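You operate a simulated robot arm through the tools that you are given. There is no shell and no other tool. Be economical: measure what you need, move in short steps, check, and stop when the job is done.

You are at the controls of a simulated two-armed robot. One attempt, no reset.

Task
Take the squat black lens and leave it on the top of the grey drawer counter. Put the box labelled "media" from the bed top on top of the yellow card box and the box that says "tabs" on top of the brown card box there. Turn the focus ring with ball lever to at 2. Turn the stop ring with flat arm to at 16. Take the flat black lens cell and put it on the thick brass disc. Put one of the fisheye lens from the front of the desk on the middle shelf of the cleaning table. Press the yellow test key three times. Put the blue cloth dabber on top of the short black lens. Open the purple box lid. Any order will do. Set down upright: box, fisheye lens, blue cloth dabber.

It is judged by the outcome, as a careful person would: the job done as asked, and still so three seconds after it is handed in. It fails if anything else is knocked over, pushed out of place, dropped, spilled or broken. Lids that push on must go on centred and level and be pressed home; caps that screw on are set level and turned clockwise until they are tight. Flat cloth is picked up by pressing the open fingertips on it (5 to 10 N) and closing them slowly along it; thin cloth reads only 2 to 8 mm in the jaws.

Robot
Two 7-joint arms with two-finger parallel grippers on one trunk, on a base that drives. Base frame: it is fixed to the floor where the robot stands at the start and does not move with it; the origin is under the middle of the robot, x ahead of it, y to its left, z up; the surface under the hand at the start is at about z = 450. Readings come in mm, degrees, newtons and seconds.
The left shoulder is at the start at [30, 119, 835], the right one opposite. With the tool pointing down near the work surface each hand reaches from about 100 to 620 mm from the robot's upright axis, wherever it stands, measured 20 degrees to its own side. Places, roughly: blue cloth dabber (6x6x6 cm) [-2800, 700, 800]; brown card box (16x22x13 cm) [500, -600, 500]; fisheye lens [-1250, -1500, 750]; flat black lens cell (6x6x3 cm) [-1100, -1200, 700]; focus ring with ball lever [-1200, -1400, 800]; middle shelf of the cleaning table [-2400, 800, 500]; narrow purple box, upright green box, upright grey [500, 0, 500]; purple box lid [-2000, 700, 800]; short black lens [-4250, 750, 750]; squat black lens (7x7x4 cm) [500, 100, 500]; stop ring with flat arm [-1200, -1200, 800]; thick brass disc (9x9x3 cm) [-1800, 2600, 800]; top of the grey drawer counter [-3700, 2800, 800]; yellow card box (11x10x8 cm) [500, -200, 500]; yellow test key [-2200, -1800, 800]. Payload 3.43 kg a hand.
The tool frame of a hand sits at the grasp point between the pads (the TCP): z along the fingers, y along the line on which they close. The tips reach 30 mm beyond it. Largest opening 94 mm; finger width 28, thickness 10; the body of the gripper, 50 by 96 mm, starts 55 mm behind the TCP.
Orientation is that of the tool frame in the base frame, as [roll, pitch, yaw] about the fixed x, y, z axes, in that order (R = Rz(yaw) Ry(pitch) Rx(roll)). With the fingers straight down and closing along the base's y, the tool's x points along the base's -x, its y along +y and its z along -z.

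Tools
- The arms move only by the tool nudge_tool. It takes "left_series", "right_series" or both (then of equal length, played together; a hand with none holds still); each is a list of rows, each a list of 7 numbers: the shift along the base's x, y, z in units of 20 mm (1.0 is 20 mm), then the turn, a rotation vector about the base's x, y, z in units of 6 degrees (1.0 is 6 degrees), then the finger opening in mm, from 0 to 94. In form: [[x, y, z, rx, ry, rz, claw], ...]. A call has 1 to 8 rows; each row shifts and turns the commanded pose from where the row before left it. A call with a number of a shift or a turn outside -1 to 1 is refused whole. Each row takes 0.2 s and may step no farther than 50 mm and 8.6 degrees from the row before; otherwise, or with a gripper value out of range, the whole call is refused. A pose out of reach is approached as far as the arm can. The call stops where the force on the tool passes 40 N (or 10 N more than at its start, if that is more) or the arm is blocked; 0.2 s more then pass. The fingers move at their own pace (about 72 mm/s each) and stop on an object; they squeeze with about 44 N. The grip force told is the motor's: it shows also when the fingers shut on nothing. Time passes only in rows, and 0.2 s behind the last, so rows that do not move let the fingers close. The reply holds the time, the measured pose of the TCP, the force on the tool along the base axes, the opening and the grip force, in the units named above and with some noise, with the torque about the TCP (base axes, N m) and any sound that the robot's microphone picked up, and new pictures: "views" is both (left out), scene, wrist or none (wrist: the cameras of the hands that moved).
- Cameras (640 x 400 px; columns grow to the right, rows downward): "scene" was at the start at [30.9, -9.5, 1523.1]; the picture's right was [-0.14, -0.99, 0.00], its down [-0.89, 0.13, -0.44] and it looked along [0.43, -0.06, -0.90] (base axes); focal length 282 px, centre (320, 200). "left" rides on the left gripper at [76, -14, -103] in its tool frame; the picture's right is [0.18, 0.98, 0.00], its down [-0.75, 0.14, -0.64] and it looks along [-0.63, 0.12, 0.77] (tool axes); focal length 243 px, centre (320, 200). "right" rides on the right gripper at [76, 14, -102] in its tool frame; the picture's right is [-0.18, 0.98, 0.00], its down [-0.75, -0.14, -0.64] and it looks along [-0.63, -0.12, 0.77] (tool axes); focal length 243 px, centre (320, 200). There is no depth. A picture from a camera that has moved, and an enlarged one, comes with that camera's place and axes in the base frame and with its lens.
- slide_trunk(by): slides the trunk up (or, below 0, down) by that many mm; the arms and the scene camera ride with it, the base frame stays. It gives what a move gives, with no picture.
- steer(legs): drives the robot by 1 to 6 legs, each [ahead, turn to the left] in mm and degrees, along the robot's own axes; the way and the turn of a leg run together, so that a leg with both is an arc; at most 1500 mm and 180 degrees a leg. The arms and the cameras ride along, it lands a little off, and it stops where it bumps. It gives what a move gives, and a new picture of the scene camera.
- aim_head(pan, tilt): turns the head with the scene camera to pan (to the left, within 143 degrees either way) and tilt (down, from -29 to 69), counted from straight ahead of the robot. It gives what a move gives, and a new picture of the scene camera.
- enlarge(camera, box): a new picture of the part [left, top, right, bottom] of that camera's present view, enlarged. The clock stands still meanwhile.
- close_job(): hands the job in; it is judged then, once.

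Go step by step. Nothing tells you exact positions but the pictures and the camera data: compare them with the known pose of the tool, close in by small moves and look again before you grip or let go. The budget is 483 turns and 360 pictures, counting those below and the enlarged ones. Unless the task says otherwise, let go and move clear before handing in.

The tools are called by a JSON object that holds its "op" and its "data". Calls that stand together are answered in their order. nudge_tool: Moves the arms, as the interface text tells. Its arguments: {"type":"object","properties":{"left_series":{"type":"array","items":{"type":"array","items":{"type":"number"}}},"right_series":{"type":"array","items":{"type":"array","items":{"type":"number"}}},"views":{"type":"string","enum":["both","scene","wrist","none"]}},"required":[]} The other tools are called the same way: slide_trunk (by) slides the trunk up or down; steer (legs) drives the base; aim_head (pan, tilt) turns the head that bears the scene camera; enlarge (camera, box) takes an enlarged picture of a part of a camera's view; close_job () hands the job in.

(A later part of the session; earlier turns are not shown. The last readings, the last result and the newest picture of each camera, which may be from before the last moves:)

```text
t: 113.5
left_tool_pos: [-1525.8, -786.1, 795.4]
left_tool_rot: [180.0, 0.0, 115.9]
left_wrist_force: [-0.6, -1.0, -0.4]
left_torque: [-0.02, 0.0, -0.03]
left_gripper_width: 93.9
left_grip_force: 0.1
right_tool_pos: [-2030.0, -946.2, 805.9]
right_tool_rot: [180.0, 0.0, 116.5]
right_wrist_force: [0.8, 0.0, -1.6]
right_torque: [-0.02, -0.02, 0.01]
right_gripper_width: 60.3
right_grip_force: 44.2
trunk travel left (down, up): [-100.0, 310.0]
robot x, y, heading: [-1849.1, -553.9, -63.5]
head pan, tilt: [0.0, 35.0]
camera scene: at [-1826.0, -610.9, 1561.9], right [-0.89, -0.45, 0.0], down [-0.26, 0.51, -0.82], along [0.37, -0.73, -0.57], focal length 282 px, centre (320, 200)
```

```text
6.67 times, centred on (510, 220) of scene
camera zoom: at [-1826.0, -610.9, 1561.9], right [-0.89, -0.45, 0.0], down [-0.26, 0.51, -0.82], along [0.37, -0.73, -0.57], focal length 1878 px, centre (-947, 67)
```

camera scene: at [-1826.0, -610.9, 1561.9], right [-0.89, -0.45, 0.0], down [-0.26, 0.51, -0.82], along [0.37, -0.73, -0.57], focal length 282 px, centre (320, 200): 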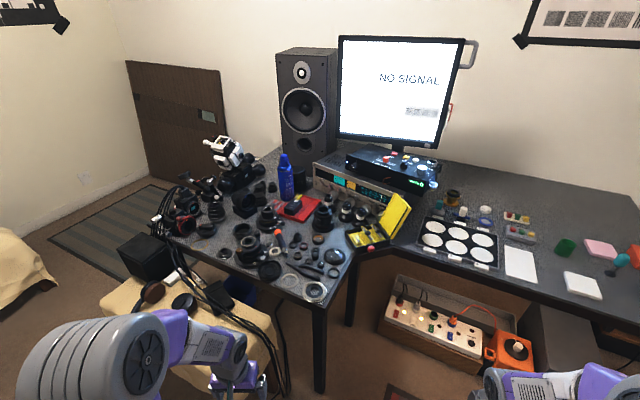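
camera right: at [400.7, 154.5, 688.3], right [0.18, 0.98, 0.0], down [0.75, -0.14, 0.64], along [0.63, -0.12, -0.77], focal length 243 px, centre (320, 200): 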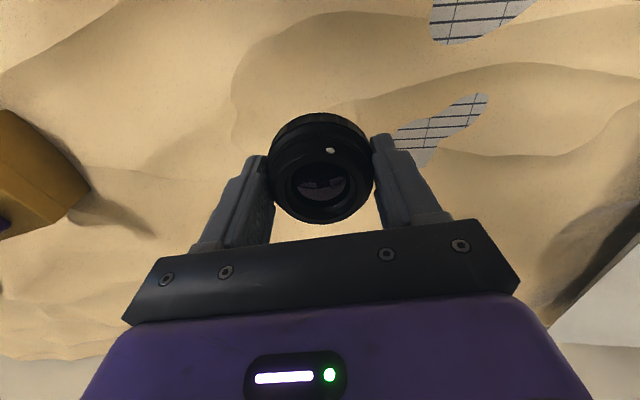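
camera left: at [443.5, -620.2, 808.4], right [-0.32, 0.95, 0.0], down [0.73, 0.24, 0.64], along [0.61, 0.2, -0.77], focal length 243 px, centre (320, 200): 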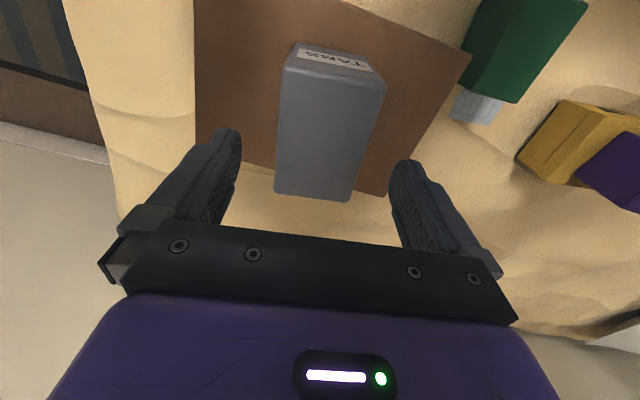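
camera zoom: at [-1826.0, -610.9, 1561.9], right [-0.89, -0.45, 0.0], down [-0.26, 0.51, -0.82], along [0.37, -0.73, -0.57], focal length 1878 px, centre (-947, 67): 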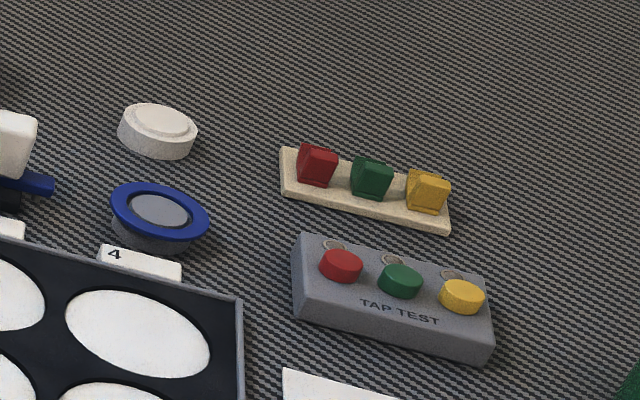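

The TAP TEST box's yellow key is at ~[-2220,-1814]. I'll raise the trunk and approach the wing from the west, facing east.

{"op": "slide_trunk", "data": {"by": 200}}

{"op": "steer", "data": {"legs": [[0, -63], [740, 0], [0, 127], [450, 0]]}}

{"op": "aim_head", "data": {"pan": -10, "tilt": 60}}

```text
t: 115.7
left_tool_pos: [-1525.1, -786.3, 995.7]
left_tool_rot: [180.0, 0.0, 115.9]
left_wrist_force: [0.2, -0.2, 0.4]
left_torque: [-0.03, 0.0, 0.04]
left_gripper_width: 94.2
left_grip_force: 0.0
right_tool_pos: [-2030.3, -945.1, 1006.1]
right_tool_rot: [-179.9, 0.0, 116.5]
right_wrist_force: [-0.5, 0.0, -1.6]
right_torque: [-0.02, 0.0, 0.04]
right_gripper_width: 60.2
right_grip_force: 44.2
trunk travel left (down, up): [-300.0, 110.0]
robot x, y, heading: [-1852.4, -560.5, -63.8]
head pan, tilt: [0.0, 35.0]
```

```text
t: 130.0
left_tool_pos: [-1484.6, -994.3, 995.4]
left_tool_rot: [180.0, -0.1, 179.0]
left_wrist_force: [-0.2, -0.9, -0.6]
left_torque: [0.01, 0.02, -0.01]
left_gripper_width: 94.0
left_grip_force: 0.1
right_tool_pos: [-1572.1, -1515.0, 1005.4]
right_tool_rot: [-179.9, 0.0, 179.5]
right_wrist_force: [-0.1, -0.4, -1.2]
right_torque: [-0.01, 0.04, 0.02]
right_gripper_width: 60.3
right_grip_force: 43.9
trunk travel left (down, up): [-300.0, 110.0]
robot x, y, heading: [-1836.2, -1178.1, -0.5]
head pan, tilt: [0.0, 35.0]
camera scene: at [-1777.1, -1182.0, 1761.9], right [-0.01, -1.0, 0.0], down [-0.57, 0.01, -0.82], along [0.82, -0.01, -0.57], focal length 282 px, centre (320, 200)
```

scene: 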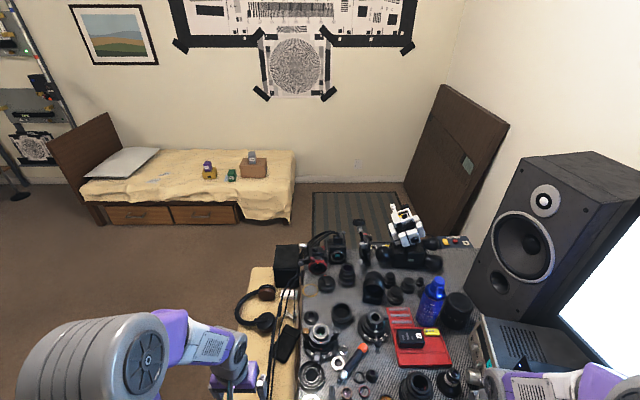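

```text
t: 130.9
left_tool_pos: [-1484.6, -994.2, 995.5]
left_tool_rot: [-180.0, 0.0, 178.9]
left_wrist_force: [0.2, -0.4, 0.5]
left_torque: [0.03, -0.05, -0.01]
left_gripper_width: 94.2
left_grip_force: 0.0
right_tool_pos: [-1572.5, -1515.2, 1005.7]
right_tool_rot: [-180.0, 0.0, 179.5]
right_wrist_force: [0.2, -1.0, -0.9]
right_torque: [0.0, 0.03, -0.02]
right_gripper_width: 60.3
right_grip_force: 43.8
trunk travel left (down, up): [-300.0, 110.0]
robot x, y, heading: [-1833.3, -1178.5, -0.6]
head pan, tilt: [-10.0, 60.0]
camera scene: at [-1800.2, -1193.3, 1727.6], right [-0.18, -0.98, 0.0], down [-0.85, 0.16, -0.5], along [0.49, -0.09, -0.87], focal length 282 px, centre (320, 200)
```

scene: 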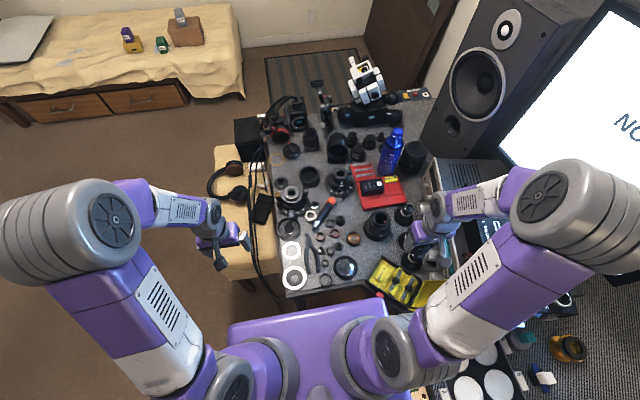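

{"op": "enlarge", "data": {"camera": "scene", "box": [260, 90, 360, 170]}}

{"op": "enlarge", "data": {"camera": "scene", "box": [260, 160, 360, 240]}}

{"op": "enlarge", "data": {"camera": "scene", "box": [340, 120, 460, 300]}}

```text
5.00 times, centred on (310, 130) of scene
camera zoom: at [-1800.2, -1193.3, 1727.6], right [-0.18, -0.98, 0.0], down [-0.85, 0.16, -0.5], along [0.49, -0.09, -0.87], focal length 1409 px, centre (370, 550)
```

zoom: 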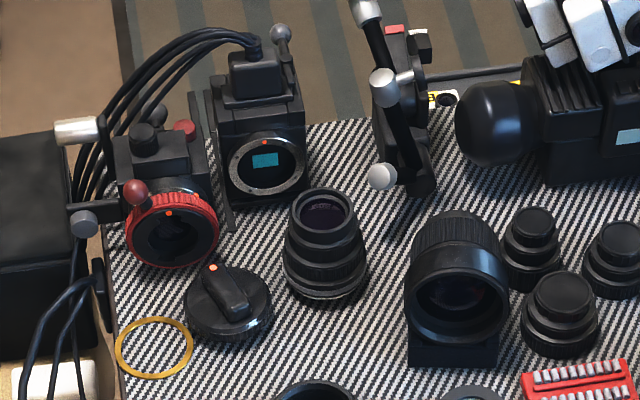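

```text
5.00 times, centred on (310, 200) of scene
camera zoom: at [-1800.2, -1193.3, 1727.6], right [-0.18, -0.98, 0.0], down [-0.85, 0.16, -0.5], along [0.49, -0.09, -0.87], focal length 1409 px, centre (370, 200)
```

zoom: 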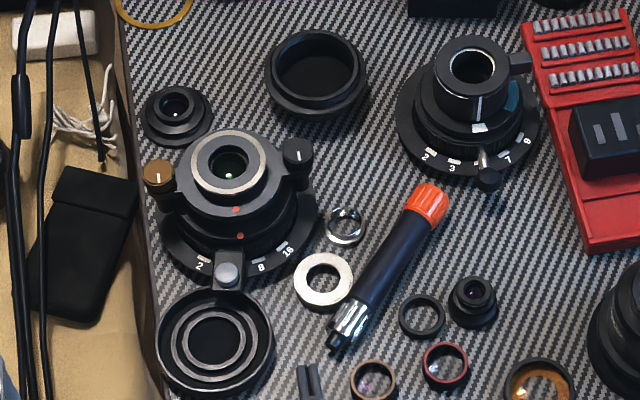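

```text
2.22 times, centred on (400, 210) of scene
camera zoom: at [-1800.2, -1193.3, 1727.6], right [-0.18, -0.98, 0.0], down [-0.85, 0.16, -0.5], along [0.49, -0.09, -0.87], focal length 626 px, centre (142, 178)
```

zoom: 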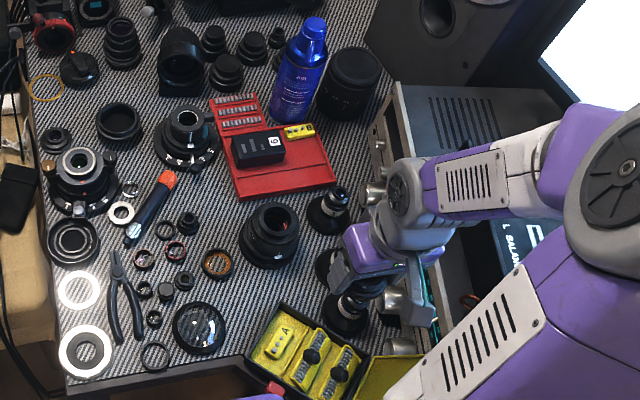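

I can see the scales: the stop ring's flat arm is at ~4 (marks 2,4,8,16) and the focus lever at ~5 (2,3,5,7…). Lower the trunk a bit and bring the left hand over the stop-ring rig for a close look.

{"op": "slide_trunk", "data": {"by": -90}}

{"op": "nudge_tool", "data": {"left_series": [[0.9, -1, 0, 0, 0, 0, 40], [0.9, -1, 0, 0, 0, 0, 40], [0.9, -1, 0, 0, 0, 0, 40], [0.9, -1, 0, 0, 0, 0, 40], [0.9, -1, 0, 0, 0, 0, 40], [0.9, -1, 0, 0, 0, 0, 40], [0.9, -1, 0, 0, 0, 0, 40], [0.9, -1, 0, 0, 0, 0, 40]], "views": "wrist"}}

```text
t: 132.1
left_tool_pos: [-1485.0, -993.5, 905.0]
left_tool_rot: [180.0, 0.0, 178.9]
left_wrist_force: [0.5, 0.4, 0.5]
left_torque: [0.01, -0.04, 0.02]
left_gripper_width: 93.8
left_grip_force: 0.0
right_tool_pos: [-1572.0, -1515.6, 914.8]
right_tool_rot: [-179.9, 0.1, 179.4]
right_wrist_force: [-0.1, -0.1, -1.6]
right_torque: [-0.03, 0.0, -0.03]
right_gripper_width: 60.3
right_grip_force: 43.8
trunk travel left (down, up): [-210.0, 200.0]
robot x, y, heading: [-1832.6, -1183.3, -0.7]
head pan, tilt: [-10.0, 60.0]
```

```text
t: 133.9
left_tool_pos: [-1339.7, -1154.2, 906.1]
left_tool_rot: [-179.9, 0.0, 178.8]
left_wrist_force: [0.4, -0.7, -0.9]
left_torque: [0.01, 0.01, 0.0]
left_gripper_width: 39.9
left_grip_force: 0.0
right_tool_pos: [-1571.2, -1515.5, 915.8]
right_tool_rot: [179.9, 0.0, 179.4]
right_wrist_force: [-0.1, -0.3, -0.8]
right_torque: [-0.01, 0.01, 0.04]
right_gripper_width: 60.4
right_grip_force: 44.0
trunk travel left (down, up): [-210.0, 200.0]
robot x, y, heading: [-1838.8, -1180.2, -0.5]
head pan, tilt: [-10.0, 60.0]
camera left: at [-1417.6, -1167.3, 1008.8], right [-0.16, 0.99, 0.0], down [0.76, 0.13, 0.64], along [0.63, 0.11, -0.77], focal length 243 px, centre (320, 200)
```

left: 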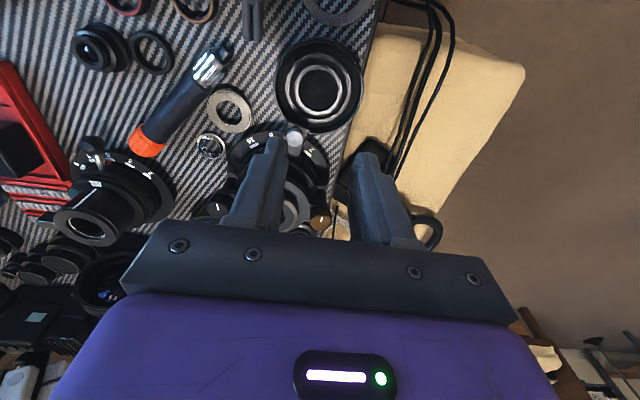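

{"op": "nudge_tool", "data": {"left_series": [[-1, 0.3, 0, 0, 0, 0, 40], [-1, 0.3, 0, 0, 0, 0, 40], [-0.5, 0.3, 0, 0, 0, 0, 40]], "views": "none"}}

{"op": "enlarge", "data": {"camera": "left", "box": [160, 60, 400, 260]}}

{"op": "enlarge", "data": {"camera": "scene", "box": [280, 170, 360, 230]}}

```text
t: 134.7
left_tool_pos: [-1392.0, -1136.4, 906.3]
left_tool_rot: [-180.0, 0.0, 178.9]
left_wrist_force: [-0.4, 0.7, 0.3]
left_torque: [-0.03, -0.01, 0.01]
left_gripper_width: 40.2
left_grip_force: 0.0
right_tool_pos: [-1573.3, -1515.7, 916.5]
right_tool_rot: [179.9, -0.1, 179.4]
right_wrist_force: [-0.4, -0.4, -1.6]
right_torque: [-0.03, 0.0, -0.02]
right_gripper_width: 60.1
right_grip_force: 44.1
trunk travel left (down, up): [-210.0, 200.0]
robot x, y, heading: [-1830.9, -1181.4, -0.5]
head pan, tilt: [-10.0, 60.0]
```

```text
2.00 times, centred on (280, 160) of left
camera zoom: at [-1470.0, -1149.2, 1009.2], right [-0.16, 0.99, 0.0], down [0.76, 0.13, 0.64], along [0.63, 0.11, -0.77], focal length 485 px, centre (400, 280)
```

zoom: 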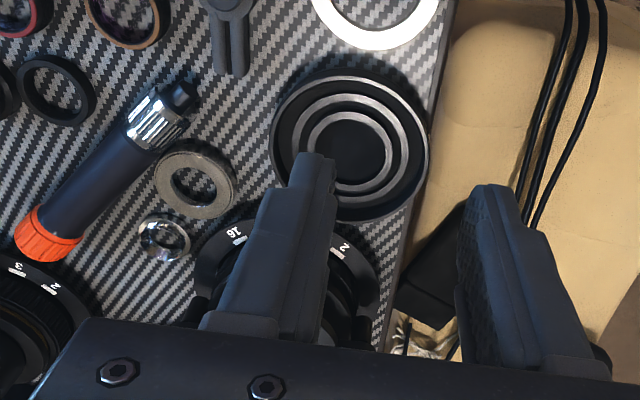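

```text
6.67 times, centred on (320, 200) of scene
camera zoom: at [-1800.4, -1193.2, 1637.6], right [-0.18, -0.98, 0.0], down [-0.85, 0.16, -0.5], along [0.49, -0.09, -0.87], focal length 1878 px, centre (320, 200)
```

zoom: 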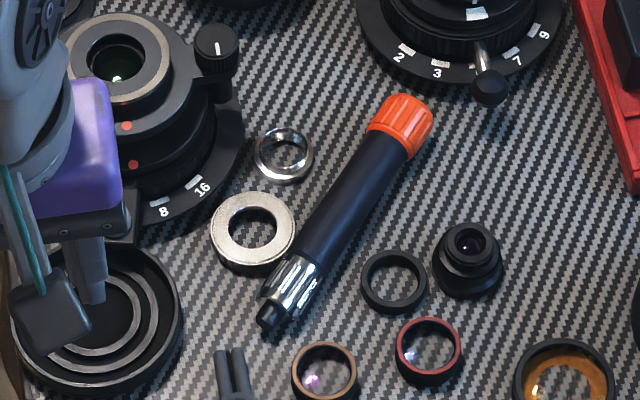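

{"op": "nudge_tool", "data": {"left_series": [[1, 0.5, 0.5, 0, 0, 0, 94], [1, 0.5, 0.5, 0, 0, 0, 94], [1, 0.5, 0, 0, 0, 0, 94]], "views": "none"}}

{"op": "enlarge", "data": {"camera": "left", "box": [180, 50, 380, 220]}}

```text
t: 135.5
left_tool_pos: [-1331.5, -1106.4, 925.1]
left_tool_rot: [180.0, -0.1, 178.8]
left_wrist_force: [0.1, -0.3, 0.3]
left_torque: [0.0, 0.02, -0.01]
left_gripper_width: 94.1
left_grip_force: 0.1
right_tool_pos: [-1572.1, -1514.8, 916.3]
right_tool_rot: [-179.9, 0.1, 179.5]
right_wrist_force: [-0.4, -0.6, -1.3]
right_torque: [-0.01, -0.01, -0.04]
right_gripper_width: 60.1
right_grip_force: 44.0
trunk travel left (down, up): [-210.0, 200.0]
robot x, y, heading: [-1840.2, -1182.2, -0.7]
head pan, tilt: [-10.0, 60.0]
```

```text
2.35 times, centred on (280, 135) of left
camera zoom: at [-1408.7, -1118.7, 1027.9], right [-0.16, 0.99, 0.0], down [0.76, 0.13, 0.64], along [0.63, 0.1, -0.77], focal length 571 px, centre (414, 353)
```

zoom: 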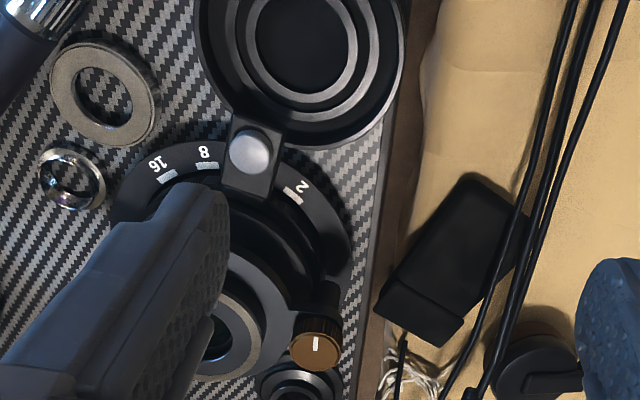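

{"op": "enlarge", "data": {"camera": "scene", "box": [260, 165, 320, 210]}}

```text
8.89 times, centred on (290, 188) of scene
camera zoom: at [-1799.5, -1193.1, 1637.5], right [-0.18, -0.98, 0.0], down [-0.85, 0.16, -0.5], along [0.49, -0.09, -0.87], focal length 2504 px, centre (587, 311)
```

zoom: 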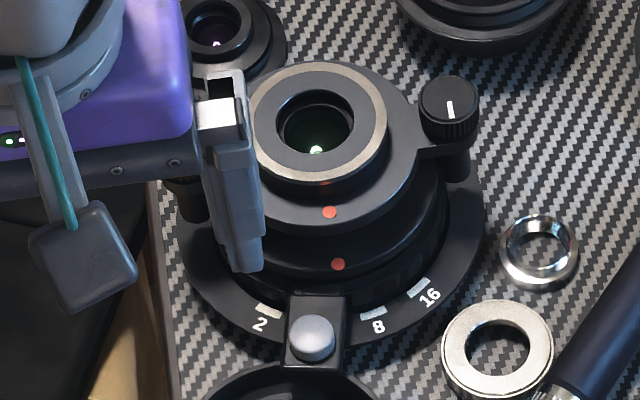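

The geometry is clear: arm centre pivot ≈[-1223,-1189], button at r≈65, angle 166°, mark 16 at 220°. I'll straddle the arm with open fingers and swing it round.

{"op": "nudge_tool", "data": {"left_series": [[0.5, -0.8, -0.5, 0, 0, -0.5, 44], [0.5, -0.8, -0.8, 0, 0, -0.5, 44], [0.6, -0.8, -0.8, 0, 0, -0.5, 44], [0.6, -0.95, -0.8, 0, 0, -0.5, 44], [0, 0, -1, 0, 0, 0, 44], [0, 0, -1, 0, 0, 0, 44]], "views": "wrist"}}

{"op": "enlarge", "data": {"camera": "left", "box": [220, 60, 420, 240]}}

{"op": "enlarge", "data": {"camera": "scene", "box": [260, 165, 320, 210]}}

```text
t: 136.9
left_tool_pos: [-1286.1, -1172.0, 826.3]
left_tool_rot: [-179.9, 0.0, 166.8]
left_wrist_force: [0.5, 0.1, -0.2]
left_torque: [-0.02, -0.03, 0.02]
left_gripper_width: 44.1
left_grip_force: 0.1
right_tool_pos: [-1571.8, -1515.6, 915.9]
right_tool_rot: [179.9, 0.0, 179.4]
right_wrist_force: [0.1, -0.5, -0.8]
right_torque: [0.04, -0.02, -0.04]
right_gripper_width: 59.8
right_grip_force: 44.7
trunk travel left (down, up): [-210.0, 200.0]
robot x, y, heading: [-1833.2, -1178.6, -0.7]
head pan, tilt: [-10.0, 60.0]
camera left: at [-1363.8, -1169.0, 929.3], right [0.04, 1.0, 0.0], down [0.77, -0.03, 0.64], along [0.64, -0.03, -0.77], focal length 243 px, centre (320, 200)
```

left: 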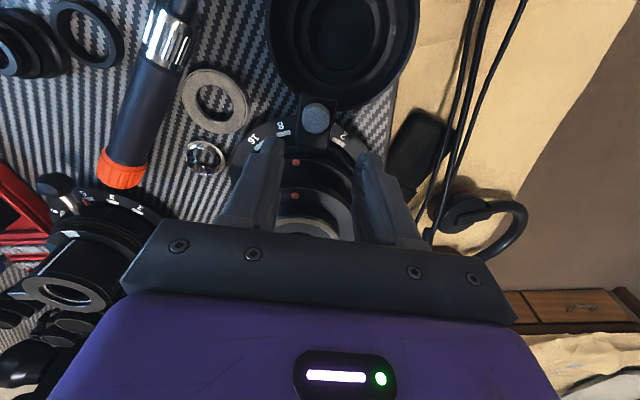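

```text
2.22 times, centred on (320, 150) of left
camera zoom: at [-1363.8, -1169.0, 929.3], right [0.04, 1.0, 0.0], down [0.77, -0.03, 0.64], along [0.64, -0.03, -0.77], focal length 539 px, centre (320, 311)
```

zoom: 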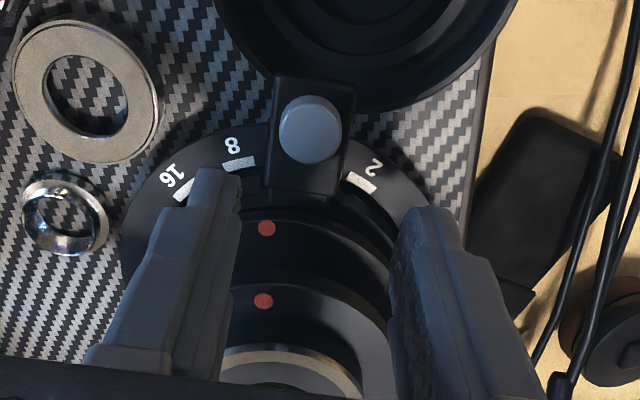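

```text
8.89 times, centred on (290, 188) of scene
camera zoom: at [-1799.7, -1193.5, 1637.6], right [-0.18, -0.98, 0.0], down [-0.85, 0.16, -0.5], along [0.49, -0.09, -0.87], focal length 2504 px, centre (587, 311)
```

zoom: 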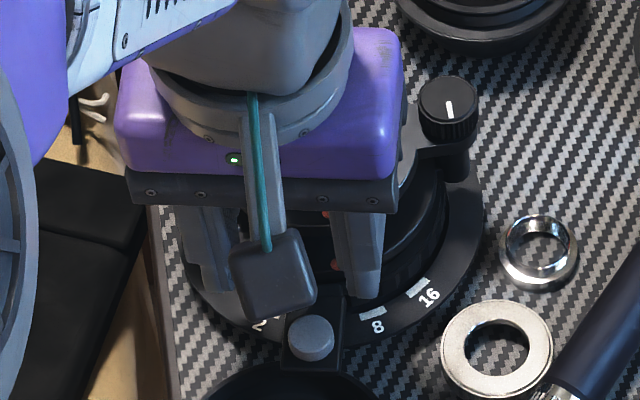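

{"op": "nudge_tool", "data": {"left_series": [[-0.15, -0.15, -1, 0, 0, 0, 44], [0, 0, -1, 0, 0, 0, 44], [0, 0, -0.5, 0, 0, 0, 44]], "views": "wrist"}}

{"op": "enlarge", "data": {"camera": "left", "box": [220, 60, 420, 240]}}

```text
t: 137.6
left_tool_pos: [-1285.6, -1177.0, 801.2]
left_tool_rot: [180.0, 0.3, 166.8]
left_wrist_force: [-13.6, 3.8, 18.7]
left_torque: [0.07, -0.03, -0.31]
left_gripper_width: 43.8
left_grip_force: 0.0
right_tool_pos: [-1572.8, -1514.8, 915.8]
right_tool_rot: [180.0, 0.1, 179.4]
right_wrist_force: [1.1, 0.1, -1.5]
right_torque: [0.02, 0.05, 0.01]
right_gripper_width: 60.4
right_grip_force: 44.2
trunk travel left (down, up): [-210.0, 200.0]
robot x, y, heading: [-1834.1, -1180.4, -0.5]
head pan, tilt: [-10.0, 60.0]
stopped in row 3 (left hand): the force on the tool passed its limit at 54 N (the readings are from after the stop); the commanded pose is now the measured one
camera left: at [-1365.3, -1172.9, 903.2], right [0.04, 1.0, 0.0], down [0.76, -0.03, 0.65], along [0.65, -0.03, -0.76], focal length 243 px, centre (320, 200)
```

left: 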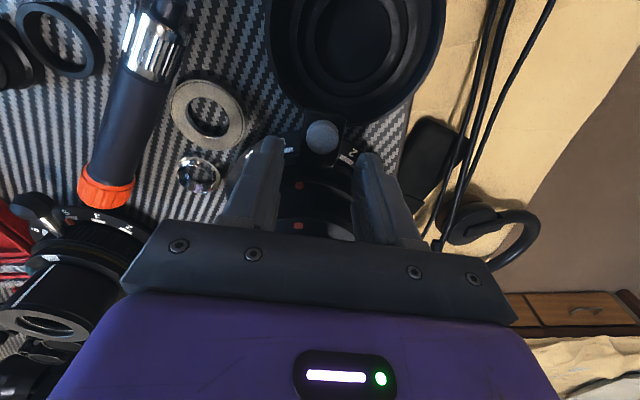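

```text
2.22 times, centred on (320, 150) of left
camera zoom: at [-1365.3, -1172.9, 903.2], right [0.04, 1.0, 0.0], down [0.76, -0.03, 0.65], along [0.65, -0.03, -0.76], focal length 539 px, centre (320, 311)
```

zoom: 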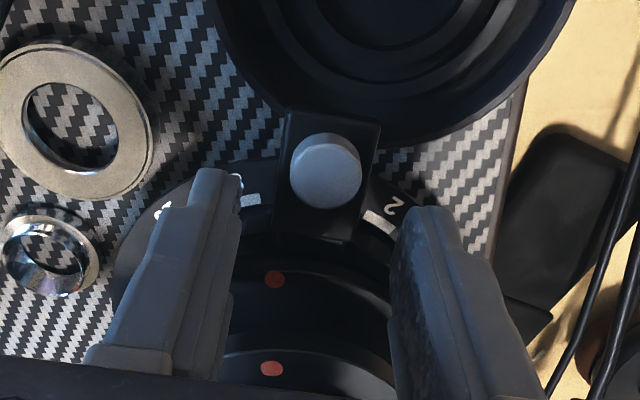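

The fingers met the lens flange (r≈55). I'll back off, move outward to r≈73 and descend around the button gently.

{"op": "nudge_tool", "data": {"left_series": [[0, 0, 0.5, 0, 0, 0, 34], [-0.45, 0.25, 0, 0, 0, 0, 34], [0, 0, -0.8, 0, 0, 0, 34], [0, 0, -0.5, 0, 0, 0, 34], [0, 0, -0.3, 0, 0, 0, 34], [0, 0, 0, 0, 0, 0, 34]], "views": "wrist"}}

{"op": "enlarge", "data": {"camera": "left", "box": [220, 60, 420, 240]}}

```text
t: 138.7
left_tool_pos: [-1292.3, -1173.4, 786.9]
left_tool_rot: [180.0, 0.9, 166.7]
left_wrist_force: [-14.9, 3.2, 24.3]
left_torque: [0.7, 0.7, -0.49]
left_gripper_width: 36.5
left_grip_force: 2.5
right_tool_pos: [-1574.7, -1514.9, 916.5]
right_tool_rot: [180.0, 0.2, 179.5]
right_wrist_force: [0.8, 0.6, -1.5]
right_torque: [0.01, -0.01, -0.04]
right_gripper_width: 60.1
right_grip_force: 44.5
trunk travel left (down, up): [-210.0, 200.0]
robot x, y, heading: [-1837.8, -1179.0, -0.6]
head pan, tilt: [-10.0, 60.0]
stopped in row 5 (left hand): the force on the tool passed its limit at 49 N (the readings are from after the stop); the commanded pose is now the measured one
camera left: at [-1371.8, -1169.0, 889.6], right [0.05, 1.0, 0.0], down [0.76, -0.03, 0.65], along [0.65, -0.03, -0.76], focal length 243 px, centre (320, 200)
```

left: 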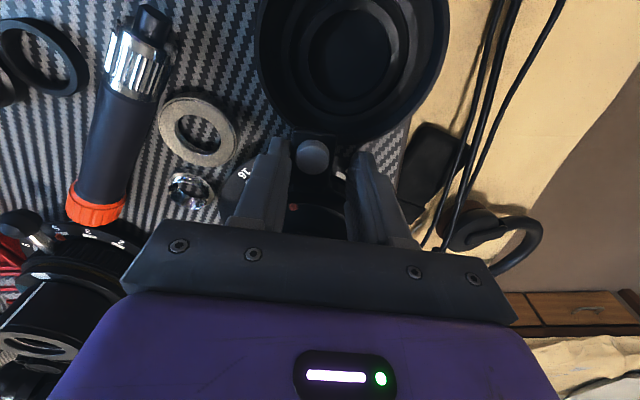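

```text
2.22 times, centred on (320, 150) of left
camera zoom: at [-1371.8, -1169.0, 889.6], right [0.05, 1.0, 0.0], down [0.76, -0.03, 0.65], along [0.65, -0.03, -0.76], focal length 539 px, centre (320, 311)
```

zoom: 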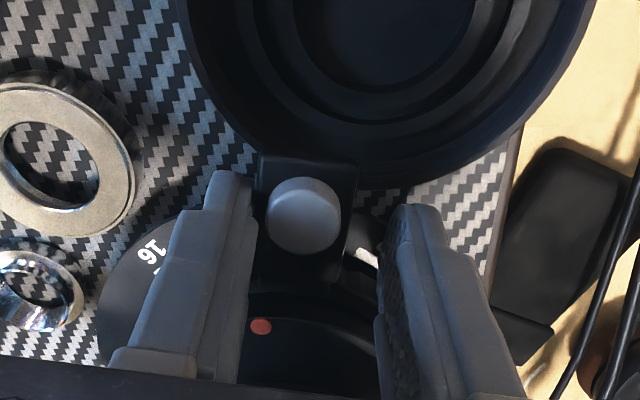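

My height estimate was low: the button is really at z≈765, at ~[-1299,-1177]. Retreat up, shift outward 15 mm and come down around it.

{"op": "nudge_tool", "data": {"left_series": [[0, 0, 0.6, 0, 0, 0, 44], [-0.75, 0, 0.3, 0, 0, 0, 44], [0, -0.1, -0.3, 0, 0, 0, 44], [0, 0, -0.4, 0, 0, 0, 44], [0, 0, -0.3, 0, 0, 0, 44], [0, 0, 0, 0, 0, 0, 44]], "views": "wrist"}}

{"op": "enlarge", "data": {"camera": "left", "box": [220, 60, 420, 240]}}

```text
t: 140.1
left_tool_pos: [-1300.6, -1176.5, 788.1]
left_tool_rot: [-179.9, 1.7, 166.9]
left_wrist_force: [-1.6, 0.4, 17.4]
left_torque: [0.03, 0.27, 0.0]
left_gripper_width: 43.8
left_grip_force: 0.0
right_tool_pos: [-1572.6, -1515.5, 916.1]
right_tool_rot: [180.0, 0.0, 179.4]
right_wrist_force: [0.7, 0.8, -0.4]
right_torque: [-0.03, 0.03, -0.05]
right_gripper_width: 60.2
right_grip_force: 44.2
trunk travel left (down, up): [-210.0, 200.0]
robot x, y, heading: [-1836.8, -1182.0, -0.3]
head pan, tilt: [-10.0, 60.0]
stopped in row 6 (left hand): the force on the tool passed its limit at 42 N (the readings are from after the stop); the commanded pose is now the measured one
camera left: at [-1381.2, -1172.0, 889.5], right [0.04, 1.0, -0.01], down [0.75, -0.03, 0.67], along [0.66, -0.04, -0.75], focal length 243 px, centre (320, 200)
```

left: 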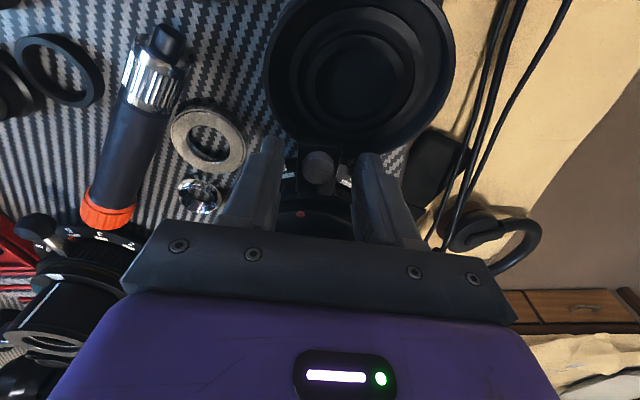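

```text
2.22 times, centred on (320, 150) of left
camera zoom: at [-1381.2, -1172.0, 889.5], right [0.04, 1.0, -0.01], down [0.75, -0.03, 0.67], along [0.66, -0.04, -0.75], focal length 539 px, centre (320, 311)
```

zoom: 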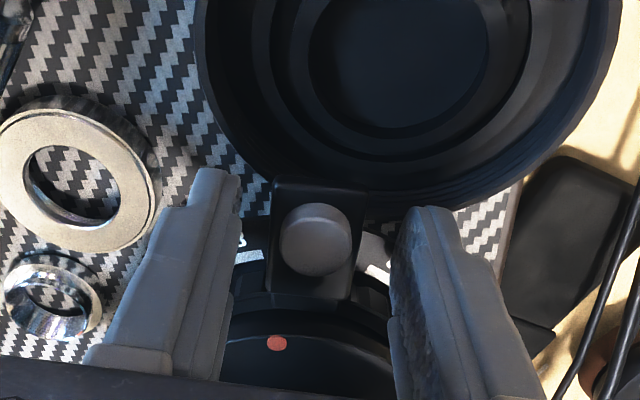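

The cap lens beside the arm limits space. I'll use closed fingers turned 90° (thin radially) as a pusher on the +y side of the arm, between flange and cap.

{"op": "nudge_tool", "data": {"left_series": [[0, 0, 1, 0.06, 0.28, 0, 30], [0, 0.2, 1, 0, 0, -1, 0], [0.2, 0.2, 1, 0, 0, -1, 0], [0.2, 0.2, 0, 0, 0, -1, 0], [0.2, 0.2, 0, 0, 0, -1, 0], [0.2, 0.2, 0, 0, 0, -1, 0], [0.1, 0.2, 0, 0, 0, -1, 0], [0, 0.1, 0, 0, 0, -1, 0]], "views": "none"}}

{"op": "nudge_tool", "data": {"left_series": [[0, 0, 0, 0, 0, -1, 0], [0, 0, 0, 0, 0, -1, 0], [0, 0, 0, 0, 0, -1, 0], [0, 0, 0, 0, 0, -1, 0], [0, 0, 0, 0, 0, -1, 0], [0, 0, 0, 0, 0, -1, 0], [0, 0, 0, 0, 0, -1, 0], [0, 0, 0, 0, 0, -1, 0]], "views": "wrist"}}

{"op": "enlarge", "data": {"camera": "left", "box": [180, 60, 420, 240]}}

{"op": "enlarge", "data": {"camera": "scene", "box": [260, 165, 320, 210]}}

```text
t: 141.9
left_tool_pos: [-1281.8, -1149.6, 847.0]
left_tool_rot: [180.0, -0.3, 124.7]
left_wrist_force: [0.2, 0.3, -0.4]
left_torque: [-0.02, -0.02, 0.04]
left_gripper_width: 0.2
left_grip_force: 32.9
right_tool_pos: [-1571.5, -1514.8, 916.1]
right_tool_rot: [-180.0, 0.0, 179.5]
right_wrist_force: [-0.4, 0.4, -1.6]
right_torque: [0.01, 0.01, 0.0]
right_gripper_width: 60.0
right_grip_force: 43.7
trunk travel left (down, up): [-210.0, 200.0]
robot x, y, heading: [-1832.0, -1179.0, -0.8]
head pan, tilt: [-10.0, 60.0]
```

```text
t: 143.7
left_tool_pos: [-1282.7, -1148.9, 847.2]
left_tool_rot: [-179.9, -0.3, 76.7]
left_wrist_force: [-0.9, -0.7, 0.4]
left_torque: [0.01, 0.01, -0.02]
left_gripper_width: 0.1
left_grip_force: 32.8
right_tool_pos: [-1573.2, -1514.4, 917.7]
right_tool_rot: [180.0, 0.1, 179.5]
right_wrist_force: [0.1, 0.2, -1.6]
right_torque: [0.05, 0.02, -0.02]
right_gripper_width: 60.0
right_grip_force: 43.7
trunk travel left (down, up): [-210.0, 200.0]
robot x, y, heading: [-1835.3, -1182.2, -0.5]
head pan, tilt: [-10.0, 60.0]
camera left: at [-1280.3, -1072.1, 949.7], right [1.0, -0.05, 0.0], down [-0.03, -0.77, 0.64], along [-0.03, -0.64, -0.77], focal length 243 px, centre (320, 200)
```

left: 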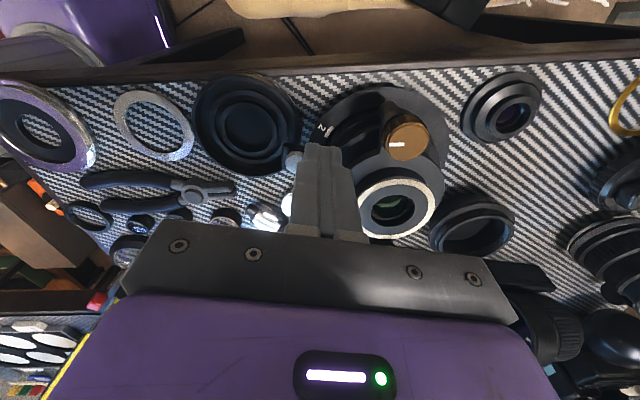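

```text
2.22 times, centred on (300, 150) of left
camera zoom: at [-1280.3, -1072.1, 949.7], right [1.0, -0.05, 0.0], down [-0.03, -0.77, 0.64], along [-0.03, -0.64, -0.77], focal length 539 px, centre (364, 311)
```

zoom: 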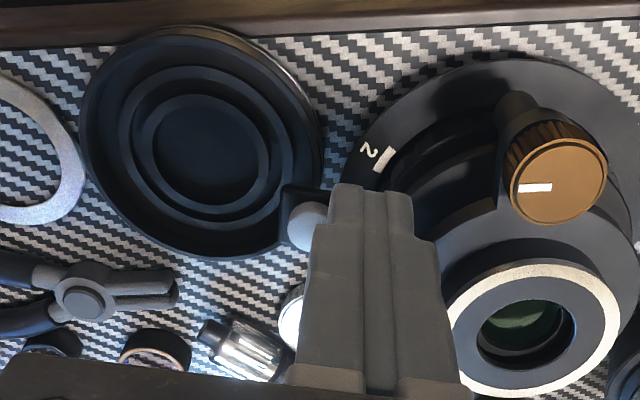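

```text
8.89 times, centred on (290, 188) of scene
camera zoom: at [-1800.4, -1193.2, 1637.6], right [-0.18, -0.98, 0.0], down [-0.85, 0.16, -0.5], along [0.49, -0.09, -0.87], focal length 2504 px, centre (587, 311)
```

zoom: 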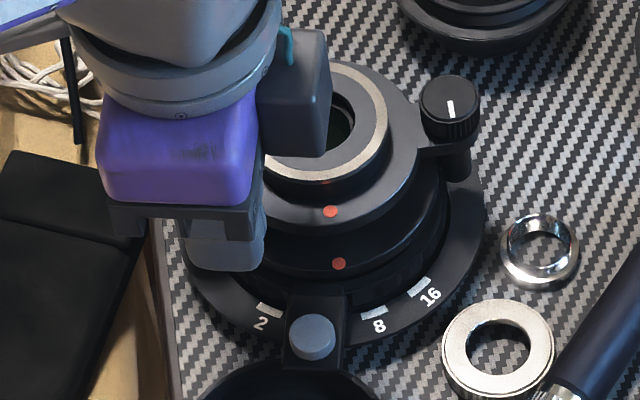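

Triangulated better now: button at [-1307,-1174,777], barrel top z≈819, cap rim ≈758. Descend the closed fingers beside the arm to tip height ≈763.

{"op": "nudge_tool", "data": {"left_series": [[-0.2, 0.15, -0.5, 0, 0, 0, 0], [0, 0, -0.8, 0, 0, 0, 0], [0, 0, -0.7, 0, 0, 0, 0], [0, 0, -0.5, 0, 0, 0, 0], [0, 0, -0.2, 0, 0, 0, 0], [0, 0, 0, 0, 0, 0, 0]], "views": "none"}}

{"op": "enlarge", "data": {"camera": "left", "box": [180, 60, 420, 240]}}

{"op": "enlarge", "data": {"camera": "scene", "box": [260, 165, 320, 210]}}

```text
t: 145.1
left_tool_pos: [-1287.2, -1147.7, 793.1]
left_tool_rot: [-179.9, -0.3, 76.9]
left_wrist_force: [-0.2, -0.1, -0.2]
left_torque: [0.03, 0.0, 0.01]
left_gripper_width: 0.1
left_grip_force: 33.2
right_tool_pos: [-1572.0, -1515.1, 916.8]
right_tool_rot: [-180.0, -0.1, 179.5]
right_wrist_force: [0.3, -0.3, -1.0]
right_torque: [0.0, 0.02, -0.02]
right_gripper_width: 59.8
right_grip_force: 43.7
trunk travel left (down, up): [-210.0, 200.0]
robot x, y, heading: [-1835.4, -1183.0, -0.3]
head pan, tilt: [-10.0, 60.0]
```

```text
2.22 times, centred on (300, 150) of left
camera zoom: at [-1283.5, -1069.9, 895.9], right [1.0, -0.04, 0.0], down [-0.03, -0.77, 0.64], along [-0.03, -0.64, -0.77], focal length 539 px, centre (364, 311)
```

zoom: 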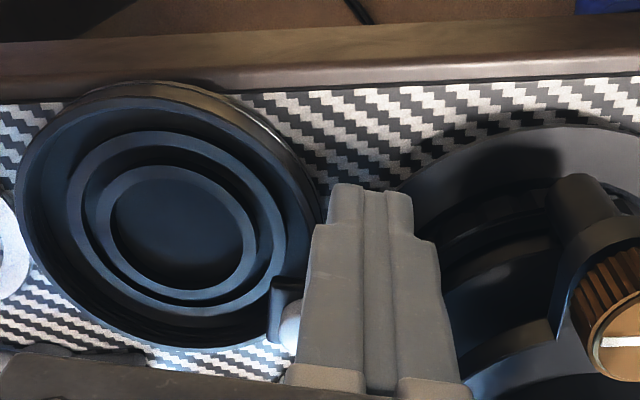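

```text
8.89 times, centred on (290, 188) of scene
camera zoom: at [-1800.3, -1193.2, 1637.6], right [-0.18, -0.98, 0.0], down [-0.85, 0.16, -0.5], along [0.49, -0.09, -0.87], focal length 2504 px, centre (587, 311)
```

zoom: 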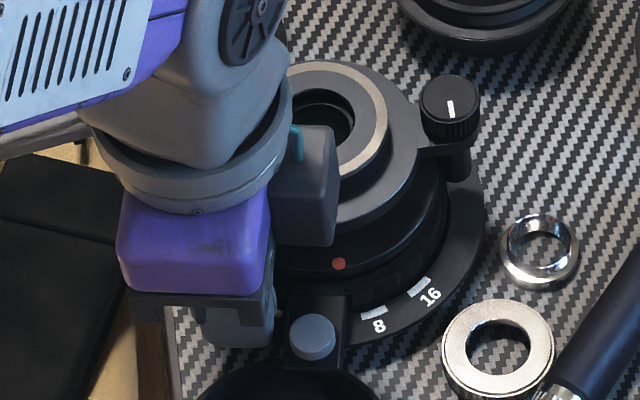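

No contact yet. Sweep the pusher along the arc in 5° steps.

{"op": "nudge_tool", "data": {"left_series": [[-0.115, -0.25, 0, 0, 0, 0.83, 0], [-0.085, -0.25, 0, 0, 0, 0.83, 0], [-0.13, -0.215, 0, 0, 0, 0.83, 0], [-0.105, -0.225, 0, 0, 0, 0.83, 0], [-0.09, -0.235, 0, 0, 0, 0.83, 0]], "views": "none"}}

{"op": "enlarge", "data": {"camera": "scene", "box": [260, 165, 320, 210]}}

```text
t: 146.3
left_tool_pos: [-1299.1, -1171.2, 793.0]
left_tool_rot: [-179.9, -0.1, 101.8]
left_wrist_force: [1.0, 6.3, -2.5]
left_torque: [0.1, 0.0, -0.03]
left_gripper_width: 0.0
left_grip_force: 33.4
right_tool_pos: [-1572.5, -1515.2, 914.8]
right_tool_rot: [180.0, -0.1, 179.5]
right_wrist_force: [0.2, 0.7, -0.2]
right_torque: [0.0, 0.02, -0.01]
right_gripper_width: 60.1
right_grip_force: 43.4
trunk travel left (down, up): [-210.0, 200.0]
robot x, y, heading: [-1836.4, -1180.1, -0.3]
head pan, tilt: [-10.0, 60.0]
```

```text
8.89 times, centred on (290, 188) of scene
camera zoom: at [-1800.0, -1192.5, 1637.5], right [-0.18, -0.98, 0.0], down [-0.85, 0.16, -0.5], along [0.49, -0.09, -0.87], focal length 2504 px, centre (587, 311)
```

zoom: 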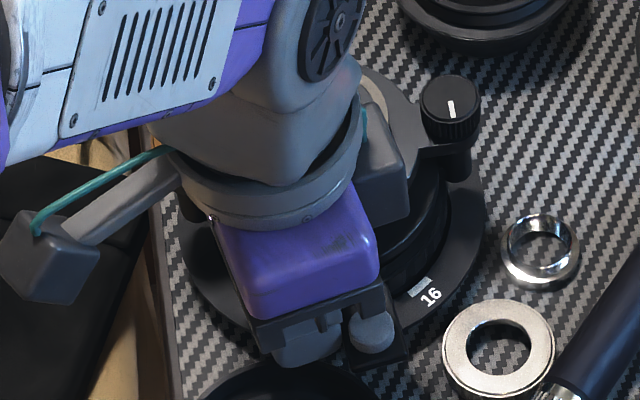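

It is moving (now near 8). Continue with smaller steps.

{"op": "nudge_tool", "data": {"left_series": [[-0.065, -0.245, 0, 0, 0, 0.83, 0], [-0.045, -0.245, 0, 0, 0, 0.83, 0], [-0.025, -0.25, 0, 0, 0, 0.83, 0], [-0.005, -0.25, 0, 0, 0, 0.83, 0]], "views": "none"}}

{"op": "enlarge", "data": {"camera": "scene", "box": [260, 165, 320, 210]}}

{"op": "enlarge", "data": {"camera": "left", "box": [180, 60, 420, 240]}}

```text
t: 147.3
left_tool_pos: [-1300.8, -1190.8, 792.8]
left_tool_rot: [-179.8, -0.1, 121.8]
left_wrist_force: [-2.3, 5.3, 2.4]
left_torque: [0.07, 0.01, -0.05]
left_gripper_width: 0.0
left_grip_force: 33.0
right_tool_pos: [-1572.2, -1515.0, 916.5]
right_tool_rot: [-179.9, 0.0, 179.5]
right_wrist_force: [-0.2, 0.2, -0.5]
right_torque: [0.05, -0.02, -0.02]
right_gripper_width: 60.1
right_grip_force: 44.1
trunk travel left (down, up): [-210.0, 200.0]
robot x, y, heading: [-1836.8, -1179.8, -0.6]
head pan, tilt: [-10.0, 60.0]
```

```text
8.89 times, centred on (290, 188) of scene
camera zoom: at [-1800.9, -1192.7, 1637.6], right [-0.18, -0.98, 0.0], down [-0.85, 0.16, -0.5], along [0.49, -0.09, -0.87], focal length 2504 px, centre (587, 311)
```

zoom: 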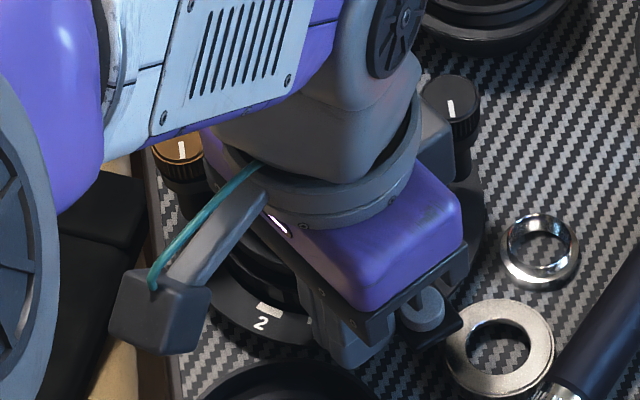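

```text
2.22 times, centred on (300, 150) of left
camera zoom: at [-1353.7, -1133.7, 895.5], right [0.74, 0.67, 0.0], down [0.52, -0.57, 0.64], along [0.43, -0.47, -0.77], focal length 539 px, centre (364, 311)
```

zoom: 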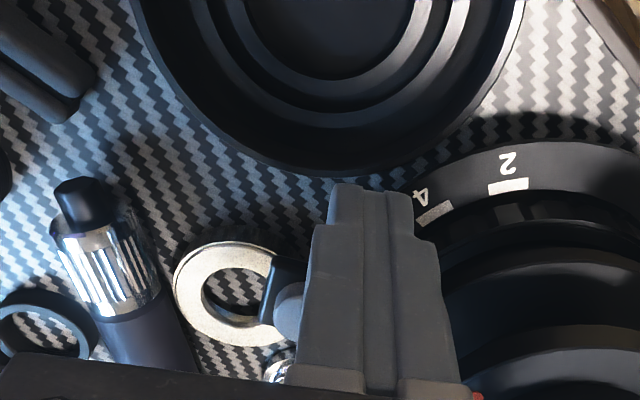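

Button is at ~206°; needs ~218.5° (mark 16). Push 12° more.

{"op": "nudge_tool", "data": {"left_series": [[0.02, -0.25, 0, 0, 0, 0.83, 0], [0.045, -0.25, 0, 0, 0, 0.83, 0], [0.02, -0.08, 0, 0, 0, 0.3, 0]], "views": "none"}}

{"op": "enlarge", "data": {"camera": "scene", "box": [260, 165, 320, 210]}}

```text
t: 148.1
left_tool_pos: [-1298.3, -1203.9, 792.8]
left_tool_rot: [-179.9, 0.0, 133.5]
left_wrist_force: [-3.2, 3.1, -0.9]
left_torque: [0.07, 0.11, -0.01]
left_gripper_width: 0.4
left_grip_force: 32.3
right_tool_pos: [-1572.9, -1515.2, 916.0]
right_tool_rot: [-180.0, -0.1, 179.4]
right_wrist_force: [0.4, -0.2, -0.7]
right_torque: [-0.01, 0.01, -0.01]
right_gripper_width: 59.9
right_grip_force: 43.7
trunk travel left (down, up): [-210.0, 200.0]
robot x, y, heading: [-1836.4, -1178.7, -0.4]
head pan, tilt: [-10.0, 60.0]
```

```text
8.89 times, centred on (290, 188) of scene
camera zoom: at [-1800.7, -1193.1, 1637.5], right [-0.18, -0.98, 0.0], down [-0.85, 0.16, -0.5], along [0.49, -0.09, -0.87], focal length 2504 px, centre (587, 311)
```

zoom: 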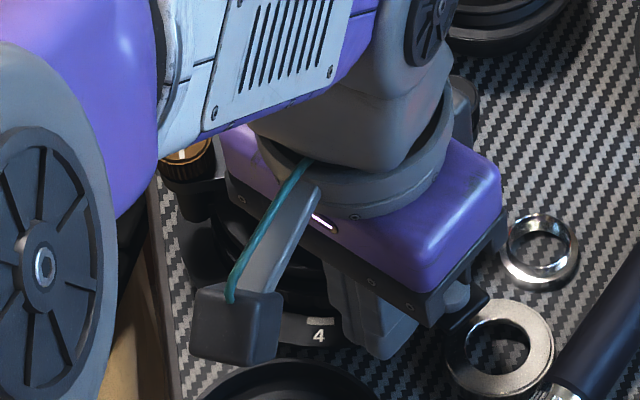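

{"op": "nudge_tool", "data": {"left_series": [[0, 0.1, 0.2, 0, 0, 0, 0], [0, 0.2, 1, 0, 0, 0, 0], [0, 0.5, 1, 0, 0, 0, 0], [-0.5, 1, 1, 0, 0, 0, 0], [-0.5, 1, 0.5, 0, 0, 0, 0], [-0.5, 1, 0, 0, 0, 0, 0], [0, 1, 0, 0, 0, 0, 0]], "views": "none"}}

{"op": "enlarge", "data": {"camera": "scene", "box": [260, 165, 320, 210]}}

```text
t: 149.7
left_tool_pos: [-1328.1, -1104.8, 867.8]
left_tool_rot: [-179.9, -0.2, 133.5]
left_wrist_force: [-0.1, 1.5, 0.2]
left_torque: [-0.02, -0.02, -0.01]
left_gripper_width: 0.0
left_grip_force: 33.3
right_tool_pos: [-1571.7, -1514.9, 916.0]
right_tool_rot: [180.0, 0.0, 179.4]
right_wrist_force: [0.6, 0.2, -0.8]
right_torque: [0.02, 0.02, -0.02]
right_gripper_width: 59.9
right_grip_force: 43.9
trunk travel left (down, up): [-210.0, 200.0]
robot x, y, heading: [-1836.1, -1180.5, -0.5]
head pan, tilt: [-10.0, 60.0]
```

```text
8.89 times, centred on (290, 188) of scene
camera zoom: at [-1800.2, -1192.6, 1637.6], right [-0.18, -0.98, 0.0], down [-0.85, 0.16, -0.5], along [0.49, -0.09, -0.87], focal length 2504 px, centre (587, 311)
```

zoom: 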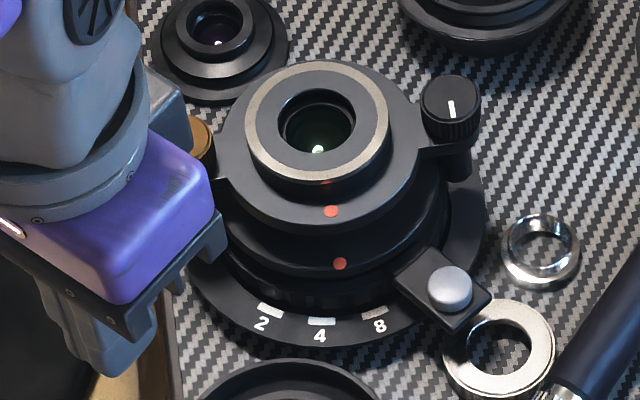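

{"op": "enlarge", "data": {"camera": "scene", "box": [284, 184, 312, 204]}}

```text
16.00 times, centred on (298, 194) of scene
camera zoom: at [-1800.2, -1192.6, 1637.6], right [-0.18, -0.98, 0.0], down [-0.85, 0.16, -0.5], along [0.49, -0.09, -0.87], focal length 4507 px, centre (672, 296)
```

zoom: 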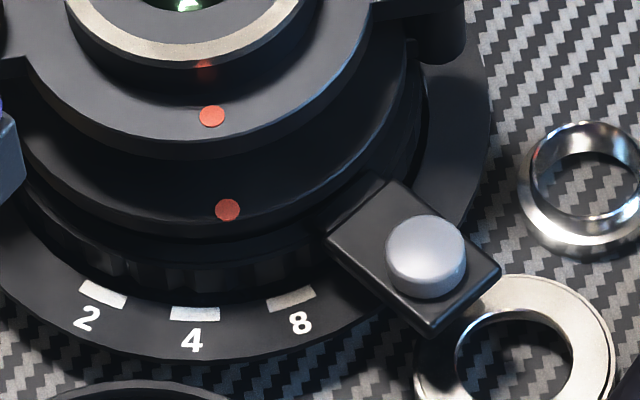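

The stop ring arm is centred on 16 to within a degree or two. Let me identify the fisheye lenses while here.

{"op": "enlarge", "data": {"camera": "scene", "box": [320, 90, 410, 170]}}

{"op": "enlarge", "data": {"camera": "scene", "box": [360, 190, 450, 270]}}

{"op": "enlarge", "data": {"camera": "right", "box": [0, 0, 640, 400]}}

```text
5.00 times, centred on (365, 130) of scene
camera zoom: at [-1800.2, -1192.6, 1637.6], right [-0.18, -0.98, 0.0], down [-0.85, 0.16, -0.5], along [0.49, -0.09, -0.87], focal length 1409 px, centre (95, 550)
```

zoom: 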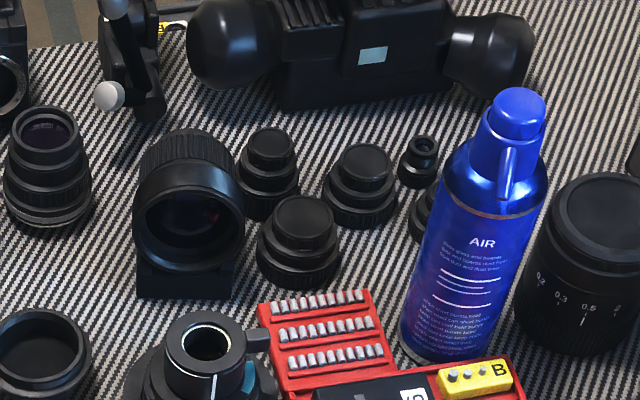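

```text
5.00 times, centred on (405, 230) of scene
camera zoom: at [-1800.2, -1192.6, 1637.6], right [-0.18, -0.98, 0.0], down [-0.85, 0.16, -0.5], along [0.49, -0.09, -0.87], focal length 1409 px, centre (-105, 50)
```

zoom: 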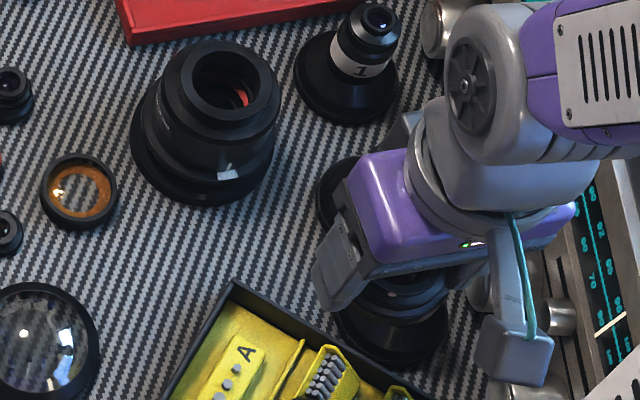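

```text
1.00 times, centred on (320, 200) of right (not enlarged: the box is as wide or as high as the picture)
camera zoom: at [-1648.2, -1500.3, 1018.3], right [0.19, 0.98, 0.0], down [0.75, -0.15, 0.64], along [0.63, -0.12, -0.77], focal length 243 px, centre (320, 200)
```

zoom: 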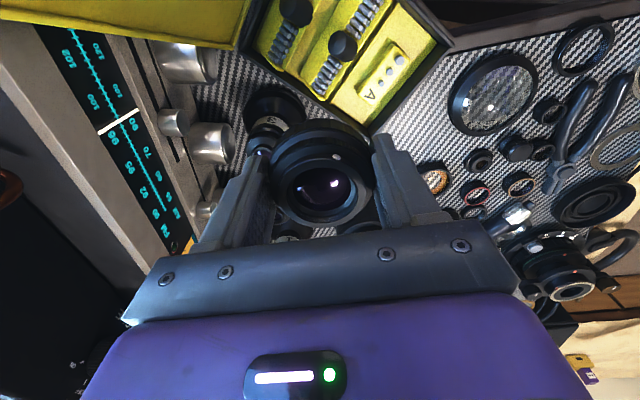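

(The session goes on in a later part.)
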